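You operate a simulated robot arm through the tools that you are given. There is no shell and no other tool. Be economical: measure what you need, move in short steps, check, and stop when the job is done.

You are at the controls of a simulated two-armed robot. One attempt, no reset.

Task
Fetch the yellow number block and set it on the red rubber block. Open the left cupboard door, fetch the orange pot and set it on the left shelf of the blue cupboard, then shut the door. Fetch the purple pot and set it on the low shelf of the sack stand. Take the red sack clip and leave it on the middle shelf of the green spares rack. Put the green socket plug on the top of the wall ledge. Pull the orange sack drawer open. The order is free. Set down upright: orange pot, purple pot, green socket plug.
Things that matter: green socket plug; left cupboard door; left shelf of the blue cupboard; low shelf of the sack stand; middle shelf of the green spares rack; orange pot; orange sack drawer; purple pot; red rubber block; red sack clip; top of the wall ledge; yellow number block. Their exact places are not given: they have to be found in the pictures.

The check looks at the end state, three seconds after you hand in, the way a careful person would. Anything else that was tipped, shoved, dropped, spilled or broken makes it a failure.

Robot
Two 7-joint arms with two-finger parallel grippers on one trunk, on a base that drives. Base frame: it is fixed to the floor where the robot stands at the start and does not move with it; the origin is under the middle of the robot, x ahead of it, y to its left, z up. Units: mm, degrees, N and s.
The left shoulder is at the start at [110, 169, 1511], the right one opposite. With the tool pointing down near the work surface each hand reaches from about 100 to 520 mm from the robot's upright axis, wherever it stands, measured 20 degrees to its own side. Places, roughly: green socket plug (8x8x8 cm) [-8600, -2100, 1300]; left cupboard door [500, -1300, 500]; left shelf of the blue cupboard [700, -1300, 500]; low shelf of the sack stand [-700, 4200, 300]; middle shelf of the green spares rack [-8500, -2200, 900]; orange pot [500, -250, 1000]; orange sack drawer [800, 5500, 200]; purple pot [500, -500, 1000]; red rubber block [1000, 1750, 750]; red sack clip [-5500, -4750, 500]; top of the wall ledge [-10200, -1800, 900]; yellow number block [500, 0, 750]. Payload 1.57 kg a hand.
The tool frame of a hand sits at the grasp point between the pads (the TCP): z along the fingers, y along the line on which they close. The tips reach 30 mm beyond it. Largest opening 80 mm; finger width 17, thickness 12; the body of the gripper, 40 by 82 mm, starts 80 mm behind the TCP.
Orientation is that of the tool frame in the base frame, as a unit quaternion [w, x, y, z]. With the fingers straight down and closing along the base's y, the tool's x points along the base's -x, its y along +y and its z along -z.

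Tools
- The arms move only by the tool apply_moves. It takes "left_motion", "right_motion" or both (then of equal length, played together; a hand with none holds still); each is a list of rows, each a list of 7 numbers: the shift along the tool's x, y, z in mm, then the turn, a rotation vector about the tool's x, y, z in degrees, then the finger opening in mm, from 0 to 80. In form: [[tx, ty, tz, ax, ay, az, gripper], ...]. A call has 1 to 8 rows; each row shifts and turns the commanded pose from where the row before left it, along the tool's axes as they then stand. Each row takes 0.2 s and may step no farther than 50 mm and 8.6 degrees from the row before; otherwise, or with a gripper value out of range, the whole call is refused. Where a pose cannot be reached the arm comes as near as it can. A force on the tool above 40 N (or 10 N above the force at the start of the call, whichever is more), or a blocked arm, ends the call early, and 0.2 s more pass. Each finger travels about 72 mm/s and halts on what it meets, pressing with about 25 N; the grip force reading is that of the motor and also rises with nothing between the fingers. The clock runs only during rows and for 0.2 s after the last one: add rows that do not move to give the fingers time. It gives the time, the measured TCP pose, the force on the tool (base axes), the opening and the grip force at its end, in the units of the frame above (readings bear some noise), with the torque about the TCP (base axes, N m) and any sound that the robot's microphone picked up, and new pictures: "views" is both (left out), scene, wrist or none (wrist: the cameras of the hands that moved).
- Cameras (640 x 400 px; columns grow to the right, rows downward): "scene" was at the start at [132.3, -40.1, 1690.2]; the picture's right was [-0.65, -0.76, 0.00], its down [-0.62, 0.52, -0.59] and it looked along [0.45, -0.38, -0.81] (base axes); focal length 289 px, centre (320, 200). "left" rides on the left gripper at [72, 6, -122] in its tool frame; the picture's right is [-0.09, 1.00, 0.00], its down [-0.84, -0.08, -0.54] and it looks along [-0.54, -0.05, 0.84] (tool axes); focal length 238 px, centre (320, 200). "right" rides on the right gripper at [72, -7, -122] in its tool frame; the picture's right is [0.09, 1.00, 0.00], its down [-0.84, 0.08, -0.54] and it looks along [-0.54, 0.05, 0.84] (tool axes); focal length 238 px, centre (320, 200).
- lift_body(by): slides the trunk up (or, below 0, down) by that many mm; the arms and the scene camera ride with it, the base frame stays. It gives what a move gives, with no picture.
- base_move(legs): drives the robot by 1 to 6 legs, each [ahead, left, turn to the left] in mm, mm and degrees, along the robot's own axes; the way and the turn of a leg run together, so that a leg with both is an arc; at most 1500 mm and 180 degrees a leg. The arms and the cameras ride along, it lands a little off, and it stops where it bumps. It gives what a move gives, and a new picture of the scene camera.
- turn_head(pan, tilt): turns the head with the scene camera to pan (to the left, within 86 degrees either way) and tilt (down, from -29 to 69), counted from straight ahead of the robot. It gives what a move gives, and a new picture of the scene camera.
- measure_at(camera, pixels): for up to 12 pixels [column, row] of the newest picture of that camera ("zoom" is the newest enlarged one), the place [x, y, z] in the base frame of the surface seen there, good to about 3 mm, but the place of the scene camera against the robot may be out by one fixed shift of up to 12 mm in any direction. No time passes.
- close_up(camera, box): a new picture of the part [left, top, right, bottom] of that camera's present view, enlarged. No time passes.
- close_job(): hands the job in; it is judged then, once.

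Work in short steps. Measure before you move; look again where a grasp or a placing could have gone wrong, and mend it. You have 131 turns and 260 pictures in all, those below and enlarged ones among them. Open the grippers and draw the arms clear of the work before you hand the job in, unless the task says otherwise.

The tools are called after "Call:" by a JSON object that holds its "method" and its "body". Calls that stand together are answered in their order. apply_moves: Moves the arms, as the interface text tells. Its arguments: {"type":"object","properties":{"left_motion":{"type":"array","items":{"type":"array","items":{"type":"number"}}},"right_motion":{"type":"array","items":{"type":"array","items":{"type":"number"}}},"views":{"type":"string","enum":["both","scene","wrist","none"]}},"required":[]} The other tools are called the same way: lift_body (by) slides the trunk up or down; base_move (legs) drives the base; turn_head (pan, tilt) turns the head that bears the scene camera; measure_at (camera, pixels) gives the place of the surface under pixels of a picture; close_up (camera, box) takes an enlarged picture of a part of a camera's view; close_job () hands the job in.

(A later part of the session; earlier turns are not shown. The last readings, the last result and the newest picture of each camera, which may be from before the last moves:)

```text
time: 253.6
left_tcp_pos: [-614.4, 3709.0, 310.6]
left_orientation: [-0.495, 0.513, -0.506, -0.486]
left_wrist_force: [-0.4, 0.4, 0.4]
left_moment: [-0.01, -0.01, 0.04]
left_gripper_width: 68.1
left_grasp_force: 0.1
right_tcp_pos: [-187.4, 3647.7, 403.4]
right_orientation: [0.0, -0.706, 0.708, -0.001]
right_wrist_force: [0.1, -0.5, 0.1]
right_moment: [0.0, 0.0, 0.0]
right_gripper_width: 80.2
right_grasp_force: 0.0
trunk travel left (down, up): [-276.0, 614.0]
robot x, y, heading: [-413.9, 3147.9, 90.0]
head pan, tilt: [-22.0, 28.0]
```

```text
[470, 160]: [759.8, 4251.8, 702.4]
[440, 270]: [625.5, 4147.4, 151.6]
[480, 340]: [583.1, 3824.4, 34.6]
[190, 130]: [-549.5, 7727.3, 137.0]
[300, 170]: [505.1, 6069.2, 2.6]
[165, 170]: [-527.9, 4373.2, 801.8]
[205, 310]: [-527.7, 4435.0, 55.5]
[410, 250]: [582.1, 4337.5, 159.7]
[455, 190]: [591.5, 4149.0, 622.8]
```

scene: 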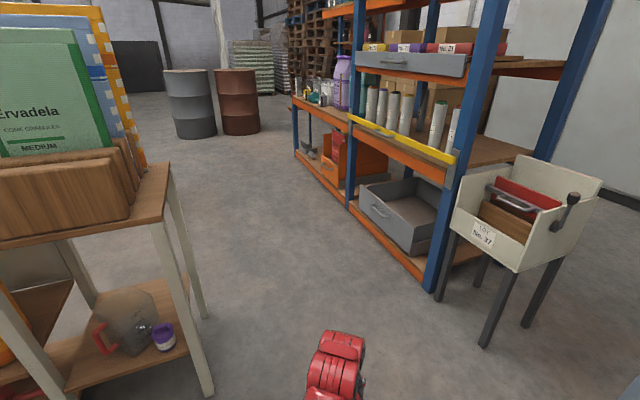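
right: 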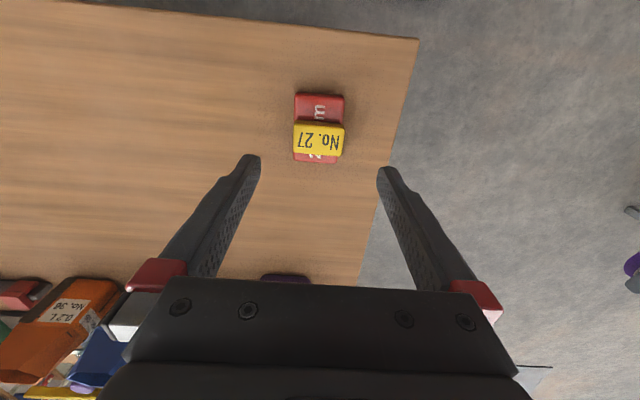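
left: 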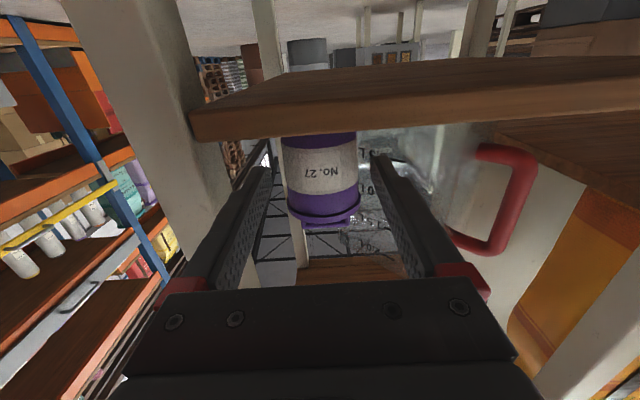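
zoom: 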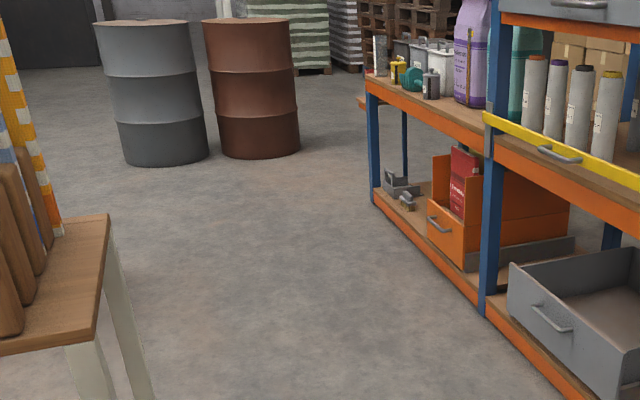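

The orange drawer's front is at x≈577 with a horizontal bar handle around (541, ~5475, 258). I turn to face +x here, and roll the left hand 90° so the fingers close vertically.

Call:
{"method": "base_move", "body": {"legs": [[0, 0, -90], [230, 0, 0]]}}

Call:
{"method": "apply_moves", "body": {"left_motion": [[0, 0, 0, 0, 0, 8.5, 68], [0, 0, 0, 0, 0, 8.5, 68], [0, 0, 0, 0, 0, 8.5, 68], [0, 0, 0, 0, 0, 8.5, 68], [0, 0, 0, 0, 0, 8.5, 68], [0, 0, 0, 0, 0, 8.5, 68], [0, 0, 0, 0, 0, 8.5, 68], [0, 0, 0, 0, 0, 8.5, 68]], "views": "none"}}

Call:
{"method": "apply_moves", "body": {"left_motion": [[0, 0, 0, 0, 0, 8, 68], [0, 0, 0, 0, 0, 8, 68], [0, 0, 0, 0, 0, 6, 68]], "views": "wrist"}}

```text
time: 259.2
left_tcp_pos: [386.9, 3321.4, 311.4]
left_orientation: [0.693, 0.005, 0.72, -0.016]
left_wrist_force: [-0.5, -0.5, -0.1]
left_moment: [0.01, -0.03, -0.01]
left_gripper_width: 68.2
left_grasp_force: 0.0
right_tcp_pos: [312.1, 2896.2, 403.1]
right_orientation: [-0.001, 0.017, 1.0, -0.002]
right_wrist_force: [-1.2, 0.6, 0.0]
right_moment: [0.01, 0.0, 0.01]
right_gripper_width: 79.7
right_grasp_force: 0.1
trunk travel left (down, up): [-276.0, 614.0]
robot x, y, heading: [-183.2, 3139.7, -1.8]
head pan, tilt: [-22.0, 28.0]
```

scene: 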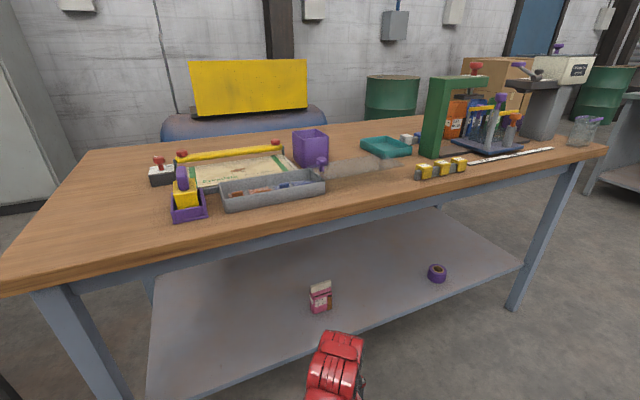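

```text
time: 261.1
left_tcp_pos: [386.3, 3321.6, 311.1]
left_orientation: [0.583, 0.408, 0.594, 0.376]
left_wrist_force: [-0.9, 0.5, 0.0]
left_moment: [-0.01, 0.01, 0.0]
left_gripper_width: 67.9
left_grasp_force: 0.0
right_tcp_pos: [311.5, 2895.1, 403.7]
right_orientation: [-0.001, 0.017, 1.0, 0.0]
right_wrist_force: [0.6, -0.5, 0.6]
right_moment: [0.0, 0.04, 0.01]
right_gripper_width: 80.0
right_grasp_force: 0.1
trunk travel left (down, up): [-276.0, 614.0]
robot x, y, heading: [-183.0, 3137.4, -1.8]
head pan, tilt: [-22.0, 28.0]
```

```text
time: 261.9
left_tcp_pos: [385.7, 3321.2, 310.3]
left_orientation: [0.501, 0.514, 0.506, 0.479]
left_wrist_force: [0.6, -0.6, -0.3]
left_moment: [-0.02, 0.02, 0.0]
left_gripper_width: 68.2
left_grasp_force: 0.0
right_tcp_pos: [311.9, 2896.3, 401.6]
right_orientation: [-0.001, 0.017, 1.0, -0.001]
right_wrist_force: [0.2, -0.6, 0.5]
right_moment: [0.01, 0.02, -0.03]
right_gripper_width: 80.0
right_grasp_force: 0.0
trunk travel left (down, up): [-276.0, 614.0]
robot x, y, heading: [-185.7, 3135.2, -1.6]
head pan, tilt: [-22.0, 28.0]
```

left: 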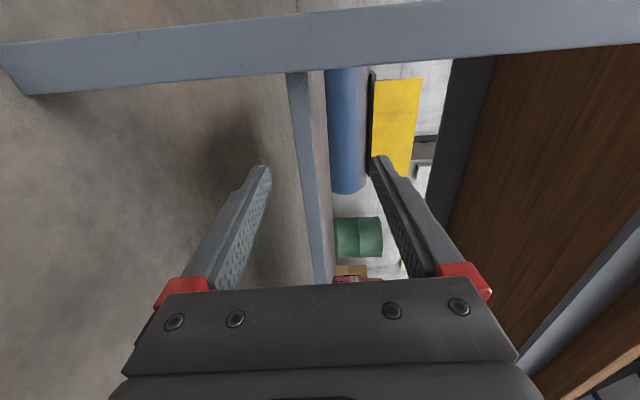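

Rolled. I correct heading and strafe left along the rack to the orange drawer.

Call:
{"method": "base_move", "body": {"legs": [[0, 0, 1.7], [0, 1050, 0], [0, 1050, 0]]}}

Call:
{"method": "turn_head", "body": {"pan": 5, "tilt": 45}}

Call:
{"method": "close_up", "body": {"camera": "left", "box": [0, 0, 640, 400]}}

```text
time: 272.6
left_tcp_pos: [402.9, 5435.1, 310.3]
left_orientation: [0.493, 0.505, 0.514, 0.487]
left_wrist_force: [-0.4, -0.4, 0.5]
left_moment: [0.02, -0.04, 0.01]
left_gripper_width: 68.0
left_grasp_force: 0.0
right_tcp_pos: [343.3, 5008.7, 402.5]
right_orientation: [0.0, 0.0, 1.0, -0.001]
right_wrist_force: [1.2, -0.3, 0.7]
right_moment: [0.03, 0.02, 0.03]
right_gripper_width: 80.3
right_grasp_force: 0.1
trunk travel left (down, up): [-276.0, 614.0]
robot x, y, heading: [-157.8, 5235.1, 0.2]
head pan, tilt: [-22.0, 28.0]
```

scene: 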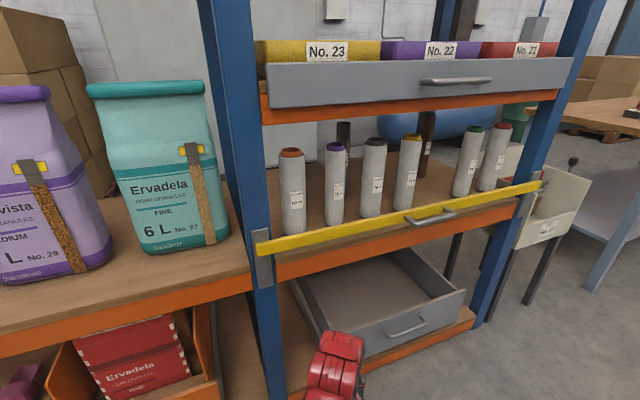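

```text
time: 273.5
left_tcp_pos: [403.1, 5434.5, 310.7]
left_orientation: [0.494, 0.504, 0.514, 0.487]
left_wrist_force: [-1.1, -0.3, -0.7]
left_moment: [0.01, -0.02, 0.01]
left_gripper_width: 67.9
left_grasp_force: 0.0
right_tcp_pos: [342.1, 5009.5, 403.0]
right_orientation: [-0.001, 0.0, 1.0, -0.001]
right_wrist_force: [0.2, 0.0, 0.2]
right_moment: [-0.02, 0.03, 0.0]
right_gripper_width: 80.1
right_grasp_force: 0.0
trunk travel left (down, up): [-276.0, 614.0]
robot x, y, heading: [-159.7, 5237.0, 0.2]
head pan, tilt: [5.0, 45.0]
```

scene: 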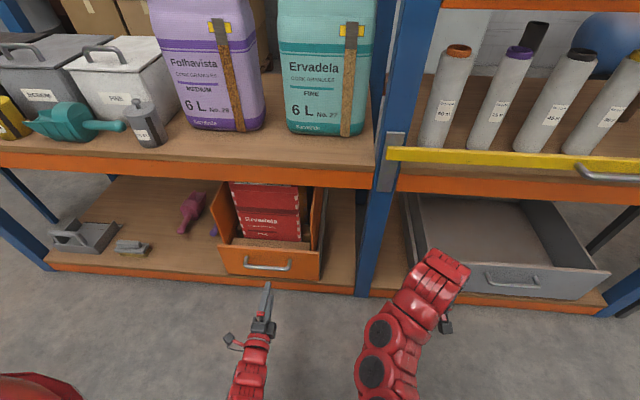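

```text
1.00 times, centred on (320, 200) of left (not enlarged: the box is as wide or as high as the picture)
```

zoom: 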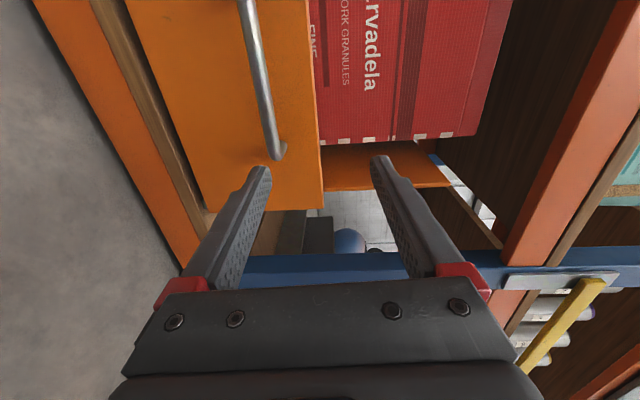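

The left camera shows the handle bar from (245,0) to (278,155). I measure it.

Call:
{"method": "measure_at", "body": {"camera": "zoom", "pixels": [[278, 155], [270, 120], [262, 80], [252, 30], [300, 120], [310, 60]]}}

Call:
{"method": "measure_at", "body": {"camera": "scene", "pixels": [[244, 262], [267, 267], [290, 265], [230, 258], [268, 257], [325, 230], [268, 290]]}}

```text
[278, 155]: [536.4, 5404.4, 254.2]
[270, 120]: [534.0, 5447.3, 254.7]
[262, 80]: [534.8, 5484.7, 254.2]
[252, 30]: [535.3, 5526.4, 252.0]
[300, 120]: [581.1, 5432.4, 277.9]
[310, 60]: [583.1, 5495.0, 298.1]
```

```text
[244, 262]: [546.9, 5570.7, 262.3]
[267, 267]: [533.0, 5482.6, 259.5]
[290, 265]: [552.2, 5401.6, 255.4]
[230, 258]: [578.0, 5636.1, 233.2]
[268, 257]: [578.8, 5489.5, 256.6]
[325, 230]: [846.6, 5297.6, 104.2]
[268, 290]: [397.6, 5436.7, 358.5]
```

Handle bar: z≈253, x≈540, y 5402–5565 (centre 5484). I align: left 49, down 57, then ahead 85.

Call:
{"method": "lift_body", "body": {"by": -57}}

Call:
{"method": "base_move", "body": {"legs": [[0, 49, 0], [85, 0, 0]]}}

Call:
{"method": "close_up", "body": {"camera": "left", "box": [0, 0, 640, 400]}}

```text
time: 274.5
left_tcp_pos: [401.8, 5442.1, 255.0]
left_orientation: [0.492, 0.508, 0.511, 0.489]
left_wrist_force: [0.3, -1.5, 0.2]
left_moment: [-0.02, 0.0, 0.12]
left_gripper_width: 68.0
left_grasp_force: 0.2
right_tcp_pos: [340.4, 5011.7, 351.4]
right_orientation: [0.0, 0.0, 1.0, -0.005]
right_wrist_force: [0.1, 0.3, 0.0]
right_moment: [0.0, -0.01, 0.04]
right_gripper_width: 80.0
right_grasp_force: 0.1
trunk travel left (down, up): [-219.0, 671.0]
robot x, y, heading: [-158.4, 5236.0, 0.4]
head pan, tilt: [5.0, 45.0]
```

```text
time: 276.1
left_tcp_pos: [486.4, 5491.2, 252.7]
left_orientation: [0.493, 0.505, 0.513, 0.488]
left_wrist_force: [-0.6, 0.5, 0.6]
left_moment: [0.0, 0.01, -0.06]
left_gripper_width: 68.0
left_grasp_force: 0.0
right_tcp_pos: [425.1, 5060.8, 348.0]
right_orientation: [0.0, 0.0, 1.0, -0.006]
right_wrist_force: [-0.3, -0.4, 0.2]
right_moment: [-0.01, 0.0, -0.03]
right_gripper_width: 80.0
right_grasp_force: 0.1
trunk travel left (down, up): [-219.0, 671.0]
robot x, y, heading: [-81.6, 5284.4, 0.2]
head pan, tilt: [5.0, 45.0]
```

scene: 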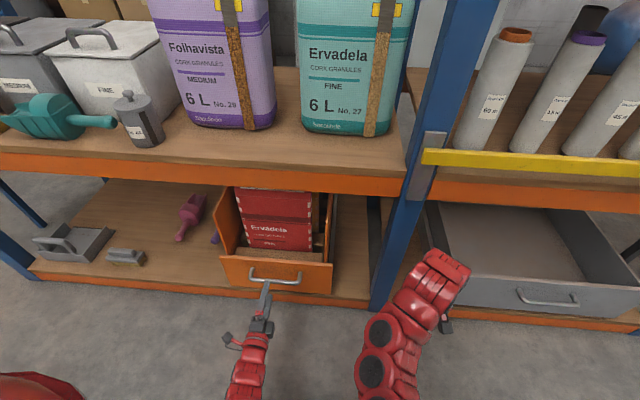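

```text
1.00 times, centred on (320, 200) of left (not enlarged: the box is as wide or as high as the picture)
```

zoom: 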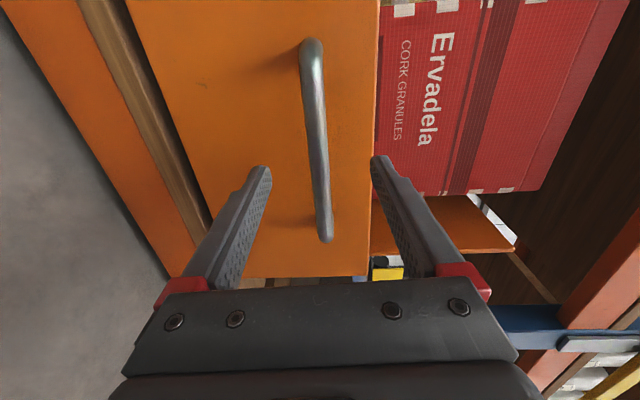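

Handle sits between the fingers. I advance 50 mm and close.

Call:
{"method": "apply_moves", "body": {"left_motion": [[0, 0, 25, 0, 0, 0, 60], [0, 0, 24, 0, 0, 0, 60], [0, 0, 0, 0, 0, 0, 0], [0, 0, 0, 0, 0, 0, 0], [0, 0, 0, 0, 0, 0, 0], [0, 0, 0, 0, 0, 0, 0]], "views": "wrist"}}

```text
time: 277.5
left_tcp_pos: [535.7, 5488.6, 250.8]
left_orientation: [0.489, 0.509, 0.512, 0.489]
left_wrist_force: [1.2, 0.4, -14.8]
left_moment: [0.15, 0.1, 0.13]
left_gripper_width: 15.6
left_grasp_force: 31.7
right_tcp_pos: [426.5, 5058.2, 345.6]
right_orientation: [-0.003, -0.001, 1.0, -0.002]
right_wrist_force: [-0.3, -0.1, 0.1]
right_moment: [-0.01, -0.01, -0.03]
right_gripper_width: 79.8
right_grasp_force: 0.0
trunk travel left (down, up): [-219.0, 671.0]
robot x, y, heading: [-77.4, 5285.8, 0.3]
head pan, tilt: [5.0, 45.0]
```

left: 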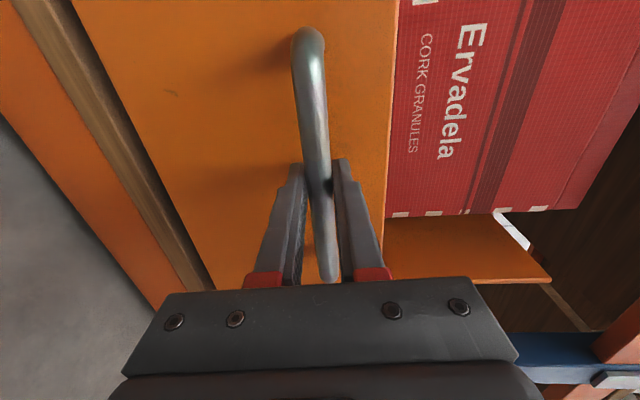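

Gripped. I pull gently with the arm first.

Call:
{"method": "apply_moves", "body": {"left_motion": [[0, 0, -6, 0, 0, 0, 0], [0, 0, -12, 0, 0, 0, 0], [0, 0, -15, 0, 0, 0, 0], [0, 0, -15, 0, 0, 0, 0], [0, 0, -15, 0, 0, 0, 0], [0, 0, -15, 0, 0, 0, 0], [0, 0, -15, 0, 0, 0, 0], [0, 0, -15, 0, 0, 0, 0]], "views": "scene"}}

```text
time: 278.6
left_tcp_pos: [485.1, 5489.4, 251.1]
left_orientation: [0.489, 0.514, 0.51, 0.486]
left_wrist_force: [-0.7, -12.6, -9.4]
left_moment: [-0.05, 0.13, 0.67]
left_gripper_width: 15.8
left_grasp_force: 31.2
right_tcp_pos: [424.6, 5059.3, 345.6]
right_orientation: [-0.002, 0.0, 1.0, -0.002]
right_wrist_force: [-0.5, -0.2, -0.4]
right_moment: [-0.04, -0.02, 0.01]
right_gripper_width: 80.1
right_grasp_force: 0.0
trunk travel left (down, up): [-219.0, 671.0]
robot x, y, heading: [-76.1, 5282.5, -0.3]
head pan, tilt: [5.0, 45.0]
stopped in row 5 (left hand): the force on the tool passed its limit at 48 N (the readings are from after the stop); the commanded pose is now the measured one
```

scene: 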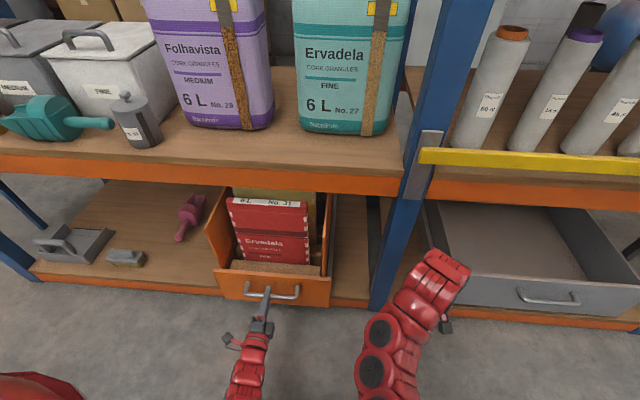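

Drawer is coming (50 mm). I continue at 10 mm per row.

Call:
{"method": "apply_moves", "body": {"left_motion": [[0, 0, -5, 0, 0, 0, 0], [0, 0, -9, 0, 0, 0, 0], [0, 0, -10, 0, 0, 0, 0], [0, 0, -10, 0, 0, 0, 0], [0, 0, -10, 0, 0, 0, 0], [0, 0, -10, 0, 0, 0, 0], [0, 0, -10, 0, 0, 0, 0], [0, 0, -10, 0, 0, 0, 0]], "views": "none"}}

Call:
{"method": "apply_moves", "body": {"left_motion": [[0, 0, -5, 0, 0, 0, 0], [0, 0, -9, 0, 0, 0, 0], [0, 0, -10, 0, 0, 0, 0], [0, 0, -10, 0, 0, 0, 0], [0, 0, -10, 0, 0, 0, 0], [0, 0, -10, 0, 0, 0, 0], [0, 0, -10, 0, 0, 0, 0], [0, 0, -10, 0, 0, 0, 0]], "views": "scene"}}

```text
time: 279.1
left_tcp_pos: [481.2, 5494.4, 250.1]
left_orientation: [0.484, 0.522, 0.503, 0.489]
left_wrist_force: [0.3, -17.9, -27.2]
left_moment: [-0.59, 0.23, -0.78]
left_gripper_width: 16.0
left_grasp_force: 31.6
right_tcp_pos: [425.3, 5056.5, 345.6]
right_orientation: [-0.002, 0.002, 1.0, -0.006]
right_wrist_force: [0.0, 0.1, -0.5]
right_moment: [0.02, 0.0, -0.02]
right_gripper_width: 80.2
right_grasp_force: 0.1
trunk travel left (down, up): [-219.0, 671.0]
robot x, y, heading: [-77.0, 5281.5, -0.2]
head pan, tilt: [5.0, 45.0]
stopped in row 2 (left hand): the force on the tool passed its limit at 49 N (the readings are from after the stop); the commanded pose is now the measured one
```

```text
time: 279.4
left_tcp_pos: [480.0, 5494.2, 249.7]
left_orientation: [0.481, 0.527, 0.5, 0.491]
left_wrist_force: [2.2, -12.5, -23.2]
left_moment: [-0.49, 0.15, -0.37]
left_gripper_width: 16.5
left_grasp_force: 31.9
right_tcp_pos: [424.1, 5055.0, 346.1]
right_orientation: [-0.003, 0.002, 1.0, -0.005]
right_wrist_force: [-0.4, 0.0, 0.2]
right_moment: [0.0, -0.01, -0.01]
right_gripper_width: 80.0
right_grasp_force: 0.1
trunk travel left (down, up): [-219.0, 671.0]
robot x, y, heading: [-75.4, 5277.6, -0.2]
head pan, tilt: [5.0, 45.0]
stopped in row 1 (left hand): the force on the tool passed its limit at 44 N (the readings are from after the stop); the commanded pose is now the measured one
```

scene: 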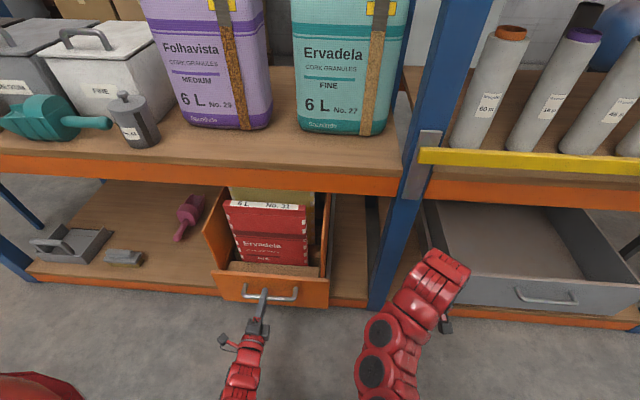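

Stress has built up across the grip. I re-grip to relieve it, then pull with the base, which moves straight.

Call:
{"method": "apply_moves", "body": {"left_motion": [[0, 0, 0, 0, 0, 0, 40], [0, 0, 0, 0, 0, 0, 40], [0, 2, 0, 0, 2.5, 0, 40], [0, 0, 3, 0, 0, 0, 40], [0, 0, 0, 0, 0, 0, 0], [0, 0, 0, 0, 0, 0, 0], [0, 0, 0, 0, 0, 0, 0]], "views": "wrist"}}

Call:
{"method": "base_move", "body": {"legs": [[-50, 0, 0]]}}

```text
time: 281.0
left_tcp_pos: [478.2, 5510.2, 250.5]
left_orientation: [0.46, 0.526, 0.503, 0.508]
left_wrist_force: [0.9, -8.3, -9.5]
left_moment: [-0.63, 0.14, 0.79]
left_gripper_width: 16.7
left_grasp_force: 31.8
right_tcp_pos: [423.7, 5057.4, 349.5]
right_orientation: [-0.002, 0.003, 1.0, -0.008]
right_wrist_force: [-0.4, 0.4, 0.5]
right_moment: [0.03, 0.03, -0.02]
right_gripper_width: 80.1
right_grasp_force: 0.1
trunk travel left (down, up): [-219.0, 671.0]
robot x, y, heading: [-79.1, 5282.0, -0.2]
head pan, tilt: [5.0, 45.0]
```

left: 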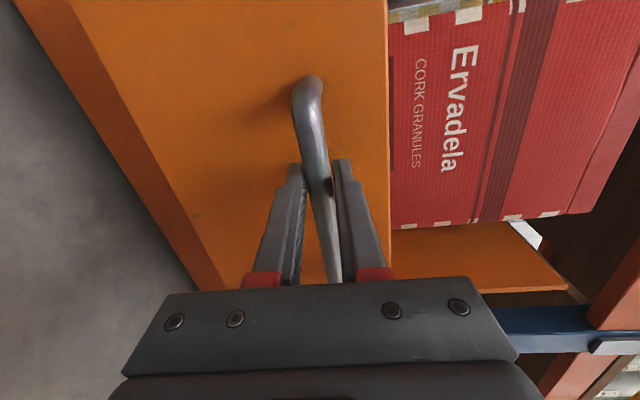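

```text
time: 282.0
left_tcp_pos: [427.5, 5510.3, 249.6]
left_orientation: [0.46, 0.527, 0.501, 0.509]
left_wrist_force: [-1.9, -14.7, -8.8]
left_moment: [-0.62, 0.05, -0.96]
left_gripper_width: 16.9
left_grasp_force: 31.8
right_tcp_pos: [374.5, 5058.4, 349.3]
right_orientation: [-0.001, 0.002, 1.0, -0.007]
right_wrist_force: [-0.3, 0.1, -0.2]
right_moment: [-0.01, -0.03, -0.02]
right_gripper_width: 80.1
right_grasp_force: 0.0
trunk travel left (down, up): [-219.0, 671.0]
robot x, y, heading: [-124.5, 5279.9, -0.3]
head pan, tilt: [5.0, 45.0]
```

scene: 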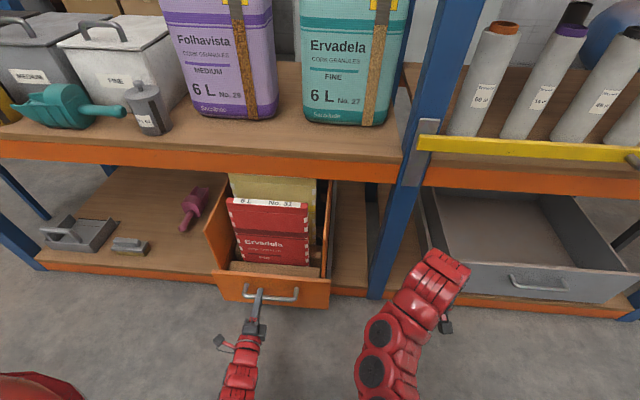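

Base pulling works (≈110 mm open). I pull another 100 mm.

Call:
{"method": "base_move", "body": {"legs": [[-100, 0, 0]]}}

Call:
{"method": "measure_at", "body": {"camera": "scene", "pixels": [[270, 290], [225, 270], [325, 250], [320, 320]]}}

```text
time: 283.1
left_tcp_pos: [328.9, 5514.0, 251.1]
left_orientation: [0.457, 0.531, 0.496, 0.512]
left_wrist_force: [2.0, -28.8, -5.8]
left_moment: [-0.6, 0.05, -0.15]
left_gripper_width: 17.3
left_grasp_force: 32.0
right_tcp_pos: [274.6, 5057.4, 348.7]
right_orientation: [-0.002, 0.002, 1.0, -0.006]
right_wrist_force: [0.1, 0.7, 0.3]
right_moment: [-0.04, -0.01, -0.02]
right_gripper_width: 79.8
right_grasp_force: 0.0
trunk travel left (down, up): [-219.0, 671.0]
robot x, y, heading: [-227.7, 5279.1, 0.1]
head pan, tilt: [5.0, 45.0]
```

scene: 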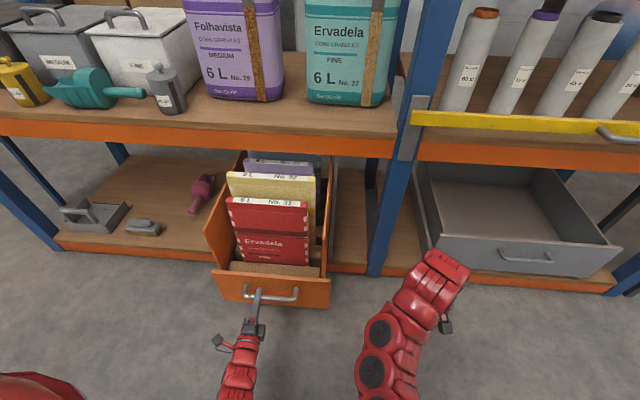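

```text
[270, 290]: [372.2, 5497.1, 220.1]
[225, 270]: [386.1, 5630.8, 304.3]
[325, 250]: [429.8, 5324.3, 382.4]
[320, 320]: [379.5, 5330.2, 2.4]
```

About 207 mm open and still moving freely. I pull another 70 mm.

Call:
{"method": "base_move", "body": {"legs": [[-70, 0, 0]]}}

```text
time: 284.1
left_tcp_pos: [258.3, 5513.5, 250.3]
left_orientation: [0.454, 0.533, 0.497, 0.513]
left_wrist_force: [-0.2, -17.5, -15.1]
left_moment: [-0.62, 0.13, 0.67]
left_gripper_width: 17.1
left_grasp_force: 32.3
right_tcp_pos: [206.8, 5056.9, 344.9]
right_orientation: [-0.003, 0.002, 1.0, -0.004]
right_wrist_force: [0.4, 0.0, -0.9]
right_moment: [-0.03, 0.0, 0.02]
right_gripper_width: 79.7
right_grasp_force: 0.1
trunk travel left (down, up): [-219.0, 671.0]
robot x, y, heading: [-298.1, 5281.2, -0.3]
head pan, tilt: [5.0, 45.0]
```

scene: 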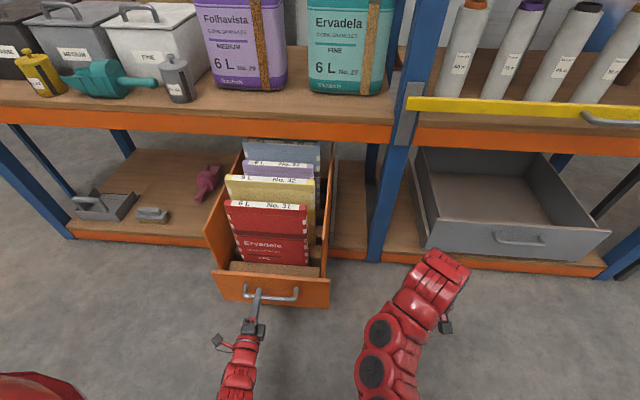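

277 mm open; one more 50 mm pull, then release.

Call:
{"method": "base_move", "body": {"legs": [[-50, 0, 0]]}}

Call:
{"method": "apply_moves", "body": {"left_motion": [[0, 0, 0, 0, 0, 0, 60], [0, 0, 0, 0, 0, 0, 60], [0, 0, 0, 0, 0, 0, 60], [0, 0, -25, 0, 0, 0, 60], [0, 0, -25, 0, 0, 0, 60]], "views": "scene"}}

```text
time: 285.0
left_tcp_pos: [209.0, 5513.0, 250.2]
left_orientation: [0.453, 0.535, 0.495, 0.513]
left_wrist_force: [-2.6, -14.2, -18.7]
left_moment: [-0.62, 0.22, 0.84]
left_gripper_width: 17.5
left_grasp_force: 33.0
right_tcp_pos: [156.9, 5057.6, 345.9]
right_orientation: [-0.002, 0.002, 1.0, -0.004]
right_wrist_force: [-0.2, 0.3, 0.7]
right_moment: [0.01, -0.01, -0.01]
right_gripper_width: 80.0
right_grasp_force: 0.0
trunk travel left (down, up): [-219.0, 671.0]
robot x, y, heading: [-345.4, 5281.9, -0.2]
head pan, tilt: [5.0, 45.0]
```

scene: 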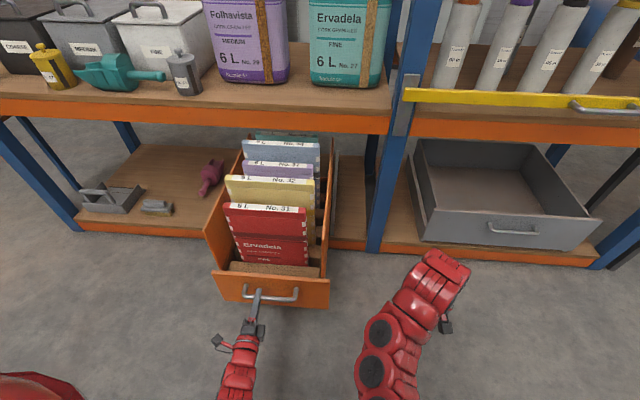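

```text
time: 286.4
left_tcp_pos: [191.1, 5536.8, 280.9]
left_orientation: [0.447, 0.544, 0.459, 0.542]
left_wrist_force: [1.2, 6.9, -19.1]
left_moment: [-0.1, 0.51, 0.09]
left_gripper_width: 79.3
left_grasp_force: 10.6
right_tcp_pos: [157.1, 5055.6, 345.3]
right_orientation: [-0.005, 0.002, 1.0, -0.004]
right_wrist_force: [0.6, 0.5, 0.2]
right_moment: [0.0, 0.0, -0.01]
right_gripper_width: 80.1
right_grasp_force: 0.0
trunk travel left (down, up): [-219.0, 671.0]
robot x, y, heading: [-344.9, 5284.0, -0.0]
head pan, tilt: [5.0, 45.0]
stopped in row 5 (left hand): the arm was blocked; the commanded pose is now the measured one
```

scene: 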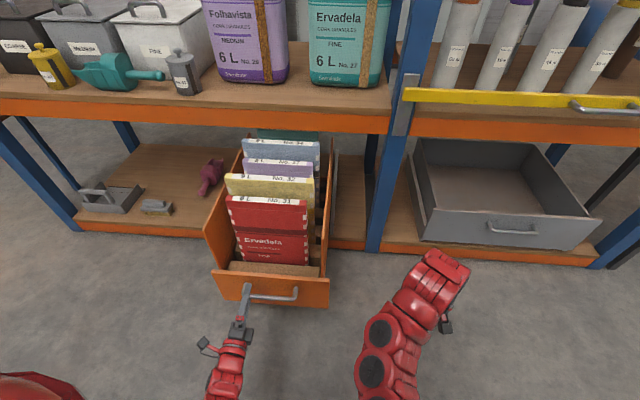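

After release the hand sprang up and the lower finger is pressing under the bar. I look with the wrist camera.

Call:
{"method": "close_up", "body": {"camera": "left", "box": [0, 0, 640, 400]}}

```text
1.00 times, centred on (320, 200) of left (not enlarged: the box is as wide or as high as the picture)
```

zoom: 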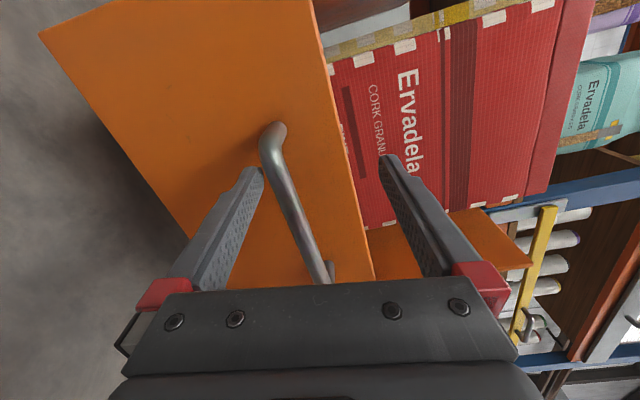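

The bar is between the fingers with the lower finger near the handle's end post. I move down and right a little, then straight back.

Call:
{"method": "apply_moves", "body": {"left_motion": [[-8, -8, 0, 0, 0, 0, 80], [-8, -8, 0, 0, 0, 0, 80], [0, 0, 0, 0, 0, 0, 80]], "views": "wrist"}}

```text
time: 287.2
left_tcp_pos: [182.3, 5536.7, 267.3]
left_orientation: [0.436, 0.554, 0.445, 0.553]
left_wrist_force: [0.2, -0.2, -0.3]
left_moment: [0.0, -0.01, -0.03]
left_gripper_width: 80.2
left_grasp_force: 0.0
right_tcp_pos: [154.8, 5057.1, 351.3]
right_orientation: [0.002, 0.003, 1.0, -0.003]
right_wrist_force: [-0.5, -0.8, 0.7]
right_moment: [0.01, 0.02, 0.01]
right_gripper_width: 80.0
right_grasp_force: 0.1
trunk travel left (down, up): [-219.0, 671.0]
robot x, y, heading: [-341.9, 5278.2, -0.1]
head pan, tilt: [5.0, 45.0]
```

left: 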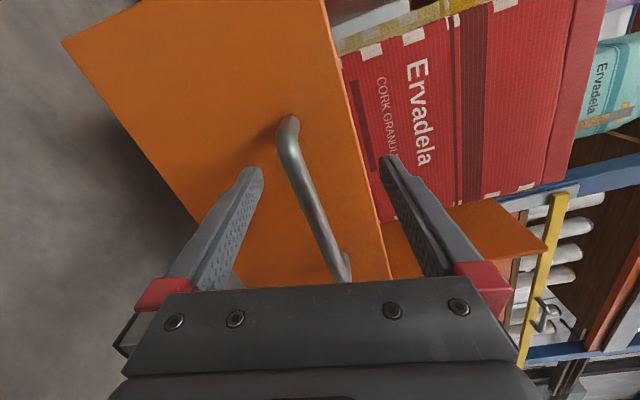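

Free of force now. I back straight out with the base.

Call:
{"method": "base_move", "body": {"legs": [[-180, 0, 0]]}}

Call:
{"method": "measure_at", "body": {"camera": "scene", "pixels": [[270, 270], [225, 255], [320, 255]]}}

```text
time: 288.8
left_tcp_pos: [3.3, 5535.0, 266.7]
left_orientation: [0.438, 0.555, 0.446, 0.55]
left_wrist_force: [-0.4, 0.3, 0.6]
left_moment: [-0.02, 0.02, 0.01]
left_gripper_width: 79.9
left_grasp_force: 0.1
right_tcp_pos: [-24.6, 5056.0, 351.6]
right_orientation: [0.001, 0.002, 1.0, -0.002]
right_wrist_force: [0.0, -0.2, 0.3]
right_moment: [0.02, 0.03, 0.02]
right_gripper_width: 79.9
right_grasp_force: 0.0
trunk travel left (down, up): [-219.0, 671.0]
robot x, y, heading: [-525.9, 5280.1, -0.1]
head pan, tilt: [5.0, 45.0]
```

scene: 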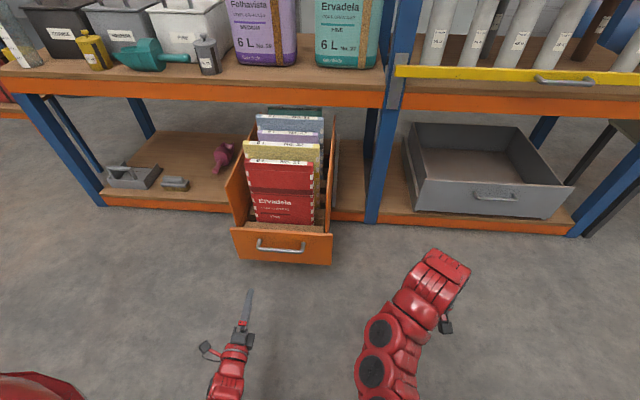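

```text
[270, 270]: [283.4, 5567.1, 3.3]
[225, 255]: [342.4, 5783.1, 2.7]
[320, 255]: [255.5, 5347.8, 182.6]
```

The drawer is open about 325 mm. Turns are limited, so I drive in long legs back down the aisle and turn south-west toward the clip.

Call:
{"method": "base_move", "body": {"legs": [[0, -450, 0], [400, 0, 0], [0, -1400, 0], [0, -1400, 0], [0, -1130, 0], [0, 0, -135]]}}

Call:
{"method": "turn_head", "body": {"pan": 0, "tilt": 15}}

Call:
{"method": "measure_at", "body": {"camera": "scene", "pixels": [[320, 250], [320, 200], [320, 170], [320, 150], [250, 170], [400, 170], [200, 200], [450, 200], [320, 130], [400, 230], [250, 140], [400, 140]]}}

```text
time: 317.6
left_tcp_pos: [-280.2, 348.7, 267.1]
left_orientation: [0.68, 0.631, -0.329, -0.178]
left_wrist_force: [0.1, -0.3, -0.4]
left_moment: [0.0, -0.05, -0.02]
left_gripper_width: 80.1
left_grasp_force: 0.0
right_tcp_pos: [-614.5, 692.4, 349.2]
right_orientation: [-0.001, 0.916, 0.402, 0.0]
right_wrist_force: [0.0, 0.5, -0.1]
right_moment: [0.01, -0.01, 0.01]
right_gripper_width: 80.1
right_grasp_force: 0.1
trunk travel left (down, up): [-219.0, 671.0]
robot x, y, heading: [-113.1, 907.9, -132.5]
head pan, tilt: [5.0, 45.0]
```

scene: 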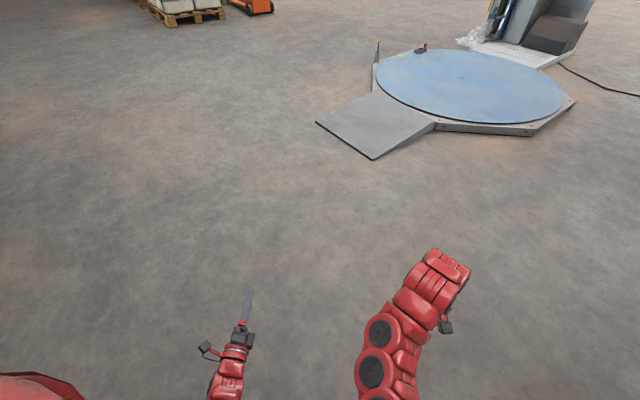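

```text
time: 318.5
left_tcp_pos: [-279.8, 346.0, 269.1]
left_orientation: [0.682, 0.629, -0.329, -0.176]
left_wrist_force: [0.2, 0.0, 0.3]
left_moment: [0.01, 0.02, 0.0]
left_gripper_width: 80.1
left_grasp_force: 0.1
right_tcp_pos: [-615.4, 694.4, 348.6]
right_orientation: [0.0, 0.916, 0.402, 0.0]
right_wrist_force: [0.0, -0.1, -0.2]
right_moment: [0.03, -0.02, 0.04]
right_gripper_width: 80.0
right_grasp_force: 0.0
trunk travel left (down, up): [-219.0, 671.0]
robot x, y, heading: [-110.4, 910.8, -132.5]
head pan, tilt: [0.0, 15.0]
```

scene: 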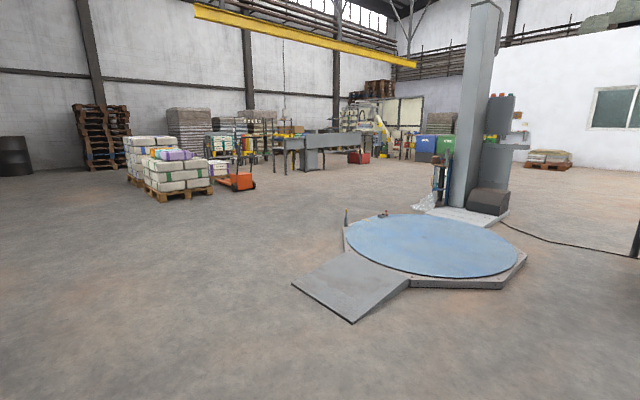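

```text
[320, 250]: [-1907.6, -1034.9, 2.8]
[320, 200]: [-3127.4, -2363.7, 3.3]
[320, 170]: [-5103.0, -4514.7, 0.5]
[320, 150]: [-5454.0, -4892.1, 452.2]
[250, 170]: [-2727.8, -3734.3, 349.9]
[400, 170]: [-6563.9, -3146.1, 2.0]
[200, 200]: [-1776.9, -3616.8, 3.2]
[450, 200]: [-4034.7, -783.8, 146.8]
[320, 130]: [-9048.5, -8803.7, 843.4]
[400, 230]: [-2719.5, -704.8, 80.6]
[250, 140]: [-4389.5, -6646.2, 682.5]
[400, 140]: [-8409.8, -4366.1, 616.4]
```

The clip's bench is straight ahead at about (−5454,−4892). The ramp lies partly in the way, so I go 700 ahead, 600 left, then onward.

Call:
{"method": "base_move", "body": {"legs": [[700, 0, 0], [0, 600, 0], [1500, 0, 0], [1500, -150, 0], [1400, -200, 0], [600, 0, 0]]}}

Call:
{"method": "lift_body", "body": {"by": 300}}

Call:
{"method": "turn_head", "body": {"pan": 0, "tilt": 25}}

Call:
{"method": "close_up", "body": {"camera": "scene", "box": [160, 60, 480, 260]}}

```text
refused: leg 4 is longer than a leg can be; nothing moved
```

```text
time: 321.5
left_tcp_pos: [-281.3, 348.2, 563.4]
left_orientation: [0.679, 0.632, -0.329, -0.177]
left_wrist_force: [-0.3, -0.7, 0.0]
left_moment: [0.01, 0.0, -0.01]
left_gripper_width: 79.9
left_grasp_force: 0.0
right_tcp_pos: [-615.5, 692.4, 645.4]
right_orientation: [-0.002, 0.916, 0.401, 0.001]
right_wrist_force: [-0.4, -0.3, 0.4]
right_moment: [-0.01, 0.0, -0.01]
right_gripper_width: 79.6
right_grasp_force: 0.1
trunk travel left (down, up): [-519.0, 371.0]
robot x, y, heading: [-109.9, 913.0, -132.6]
head pan, tilt: [0.0, 15.0]
```

```text
time: 322.2
left_tcp_pos: [-279.9, 348.6, 562.1]
left_orientation: [0.679, 0.632, -0.329, -0.176]
left_wrist_force: [-0.3, -0.2, 0.3]
left_moment: [-0.02, -0.05, 0.06]
left_gripper_width: 79.8
left_grasp_force: 0.0
right_tcp_pos: [-616.1, 692.2, 644.3]
right_orientation: [-0.001, 0.916, 0.401, 0.002]
right_wrist_force: [0.3, 0.5, -0.3]
right_moment: [0.01, 0.02, -0.01]
right_gripper_width: 79.6
right_grasp_force: 0.1
trunk travel left (down, up): [-519.0, 371.0]
robot x, y, heading: [-110.1, 908.5, -132.1]
head pan, tilt: [0.0, 25.0]
```

scene: 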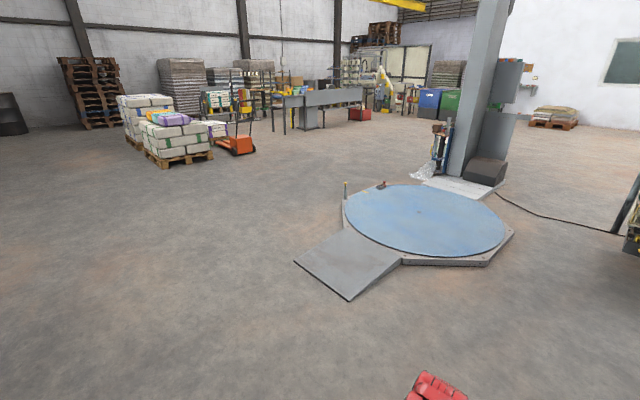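

```text
2.00 times, centred on (320, 160) of scene
```

zoom: 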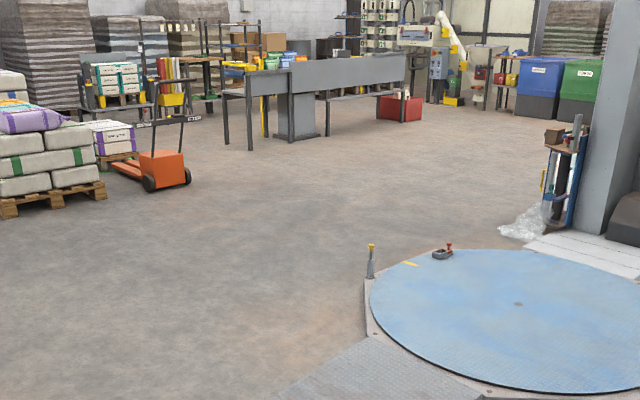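

I redo the drive with legs under 1500.

Call:
{"method": "base_move", "body": {"legs": [[700, 0, 0], [0, 600, 0], [1490, 0, 0], [1480, -150, 0], [1400, -200, 0], [700, 0, 0]]}}

Call:
{"method": "close_up", "body": {"camera": "scene", "box": [120, 60, 520, 310]}}

Call:
{"method": "measure_at", "body": {"camera": "scene", "pixels": [[320, 120], [280, 120], [360, 120], [320, 160], [250, 120], [400, 120], [320, 200], [220, 120], [300, 140], [340, 140]]}}

```text
time: 353.1
left_tcp_pos: [-4191.7, -3897.0, 563.5]
left_orientation: [0.672, 0.622, -0.35, -0.198]
left_wrist_force: [-0.6, 0.0, -0.6]
left_moment: [-0.01, 0.01, -0.01]
left_gripper_width: 80.0
left_grasp_force: 0.0
right_tcp_pos: [-4503.2, -3531.1, 644.6]
right_orientation: [-0.001, 0.928, 0.373, 0.001]
right_wrist_force: [-0.7, 1.0, -0.3]
right_moment: [0.04, 0.02, 0.02]
right_gripper_width: 80.1
right_grasp_force: 0.0
trunk travel left (down, up): [-519.0, 371.0]
robot x, y, heading: [-3985.9, -3346.0, -136.0]
head pan, tilt: [0.0, 25.0]
```

scene: 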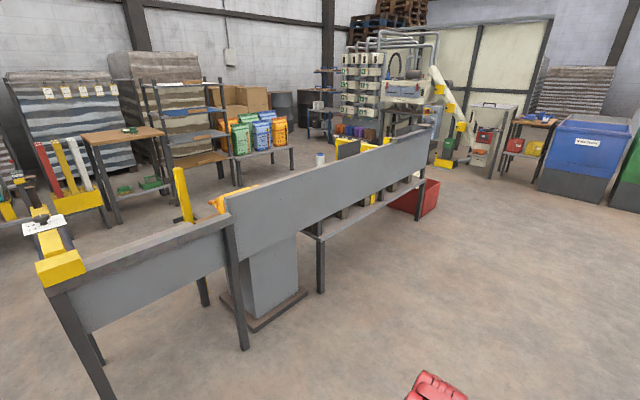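

```text
1.60 times, centred on (320, 185) of scene
```

zoom: 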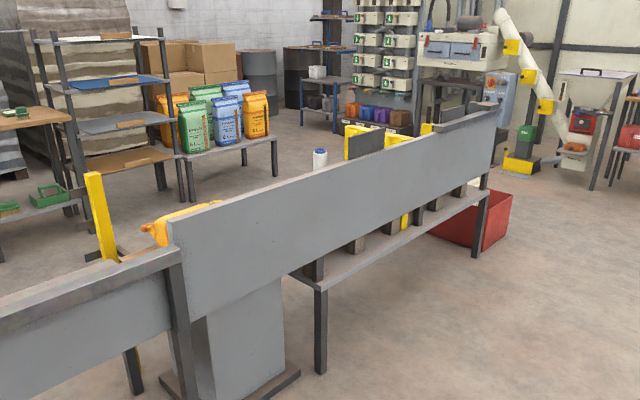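

```text
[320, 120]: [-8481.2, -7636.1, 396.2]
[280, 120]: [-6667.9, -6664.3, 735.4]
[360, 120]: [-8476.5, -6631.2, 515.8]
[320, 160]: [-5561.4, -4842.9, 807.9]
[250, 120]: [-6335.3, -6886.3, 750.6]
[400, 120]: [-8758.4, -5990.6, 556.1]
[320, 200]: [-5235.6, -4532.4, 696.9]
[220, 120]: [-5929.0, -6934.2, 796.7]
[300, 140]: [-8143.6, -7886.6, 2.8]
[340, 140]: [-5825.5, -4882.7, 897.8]
```

The bench has a shelf along it at (370,200). I zoom there to find the red clip.

Call:
{"method": "close_up", "body": {"camera": "scene", "box": [290, 130, 440, 250]}}

Call:
{"method": "measure_at", "body": {"camera": "scene", "pixels": [[320, 228], [350, 215], [385, 200], [410, 188], [320, 290], [420, 220], [240, 350], [75, 265], [425, 135], [230, 225]]}}

```text
3.33 times, centred on (365, 190) of scene
```

zoom: 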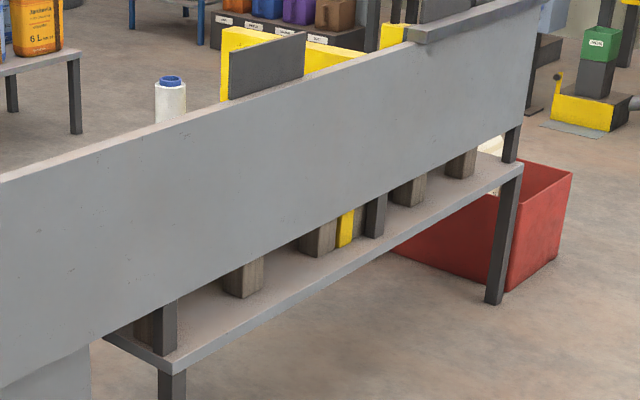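

```text
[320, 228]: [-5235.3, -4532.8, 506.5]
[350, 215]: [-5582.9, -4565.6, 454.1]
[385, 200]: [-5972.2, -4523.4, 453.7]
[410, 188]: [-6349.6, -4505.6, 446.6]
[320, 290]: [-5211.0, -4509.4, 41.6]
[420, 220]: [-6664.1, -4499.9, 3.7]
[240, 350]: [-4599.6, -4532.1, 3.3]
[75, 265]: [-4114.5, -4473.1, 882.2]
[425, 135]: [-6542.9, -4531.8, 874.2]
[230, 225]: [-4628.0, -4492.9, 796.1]
```

The bench runs along x at y≈−4500 with a shelf at z≈454; the clip must be on its far (south) side. I drive around the west end.

Call:
{"method": "base_move", "body": {"legs": [[0, 0, -44], [1150, 0, 0], [1150, 0, 0], [1150, 0, 0], [0, 1100, 0], [0, 1000, 0]]}}

Call:
{"method": "turn_head", "body": {"pan": 86, "tilt": 25}}

Call:
{"method": "measure_at", "body": {"camera": "scene", "pixels": [[320, 300], [320, 250], [250, 250], [400, 250], [320, 200], [250, 200], [400, 200], [200, 220]]}}

```text
time: 382.2
left_tcp_pos: [-8018.8, -5689.2, 562.2]
left_orientation: [-0.548, -0.445, 0.557, 0.438]
left_wrist_force: [-0.3, 0.9, -0.3]
left_moment: [0.01, -0.01, 0.01]
left_gripper_width: 79.9
left_grasp_force: 0.0
right_tcp_pos: [-7987.8, -5209.4, 646.3]
right_orientation: [-0.001, 1.0, -0.004, 0.002]
right_wrist_force: [-0.3, -0.2, -0.4]
right_moment: [0.02, 0.01, 0.03]
right_gripper_width: 80.0
right_grasp_force: 0.1
trunk travel left (down, up): [-519.0, 371.0]
robot x, y, heading: [-7484.9, -5439.8, 179.7]
head pan, tilt: [0.0, 25.0]
```

scene: 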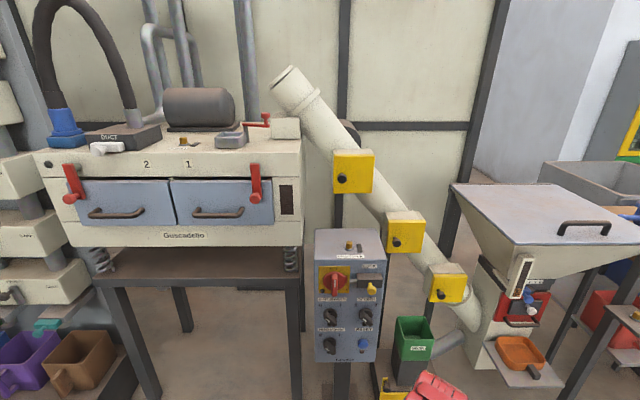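

```text
time: 383.8
left_tcp_pos: [-8018.2, -5688.8, 563.7]
left_orientation: [-0.549, -0.444, 0.557, 0.437]
left_wrist_force: [0.4, 0.2, 0.9]
left_moment: [-0.02, 0.02, -0.02]
left_gripper_width: 80.0
left_grasp_force: 0.1
right_tcp_pos: [-7987.8, -5209.9, 645.6]
right_orientation: [-0.001, 1.0, -0.005, 0.002]
right_wrist_force: [-0.1, 0.4, -0.5]
right_moment: [-0.02, 0.02, 0.02]
right_gripper_width: 79.9
right_grasp_force: 0.0
trunk travel left (down, up): [-519.0, 371.0]
robot x, y, heading: [-7489.2, -5435.8, 179.5]
head pan, tilt: [85.9, 25.0]
```

scene: 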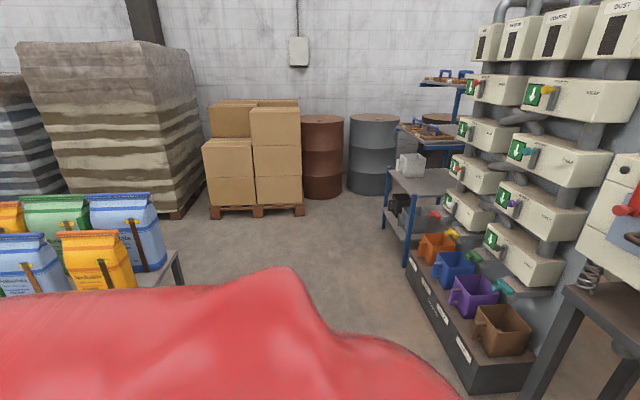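

```text
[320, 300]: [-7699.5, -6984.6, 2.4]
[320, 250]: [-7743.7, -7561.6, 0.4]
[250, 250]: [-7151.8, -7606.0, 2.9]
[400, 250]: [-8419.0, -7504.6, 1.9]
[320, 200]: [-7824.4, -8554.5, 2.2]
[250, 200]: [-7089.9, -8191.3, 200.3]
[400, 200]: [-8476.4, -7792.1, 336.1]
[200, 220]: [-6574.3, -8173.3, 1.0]
```

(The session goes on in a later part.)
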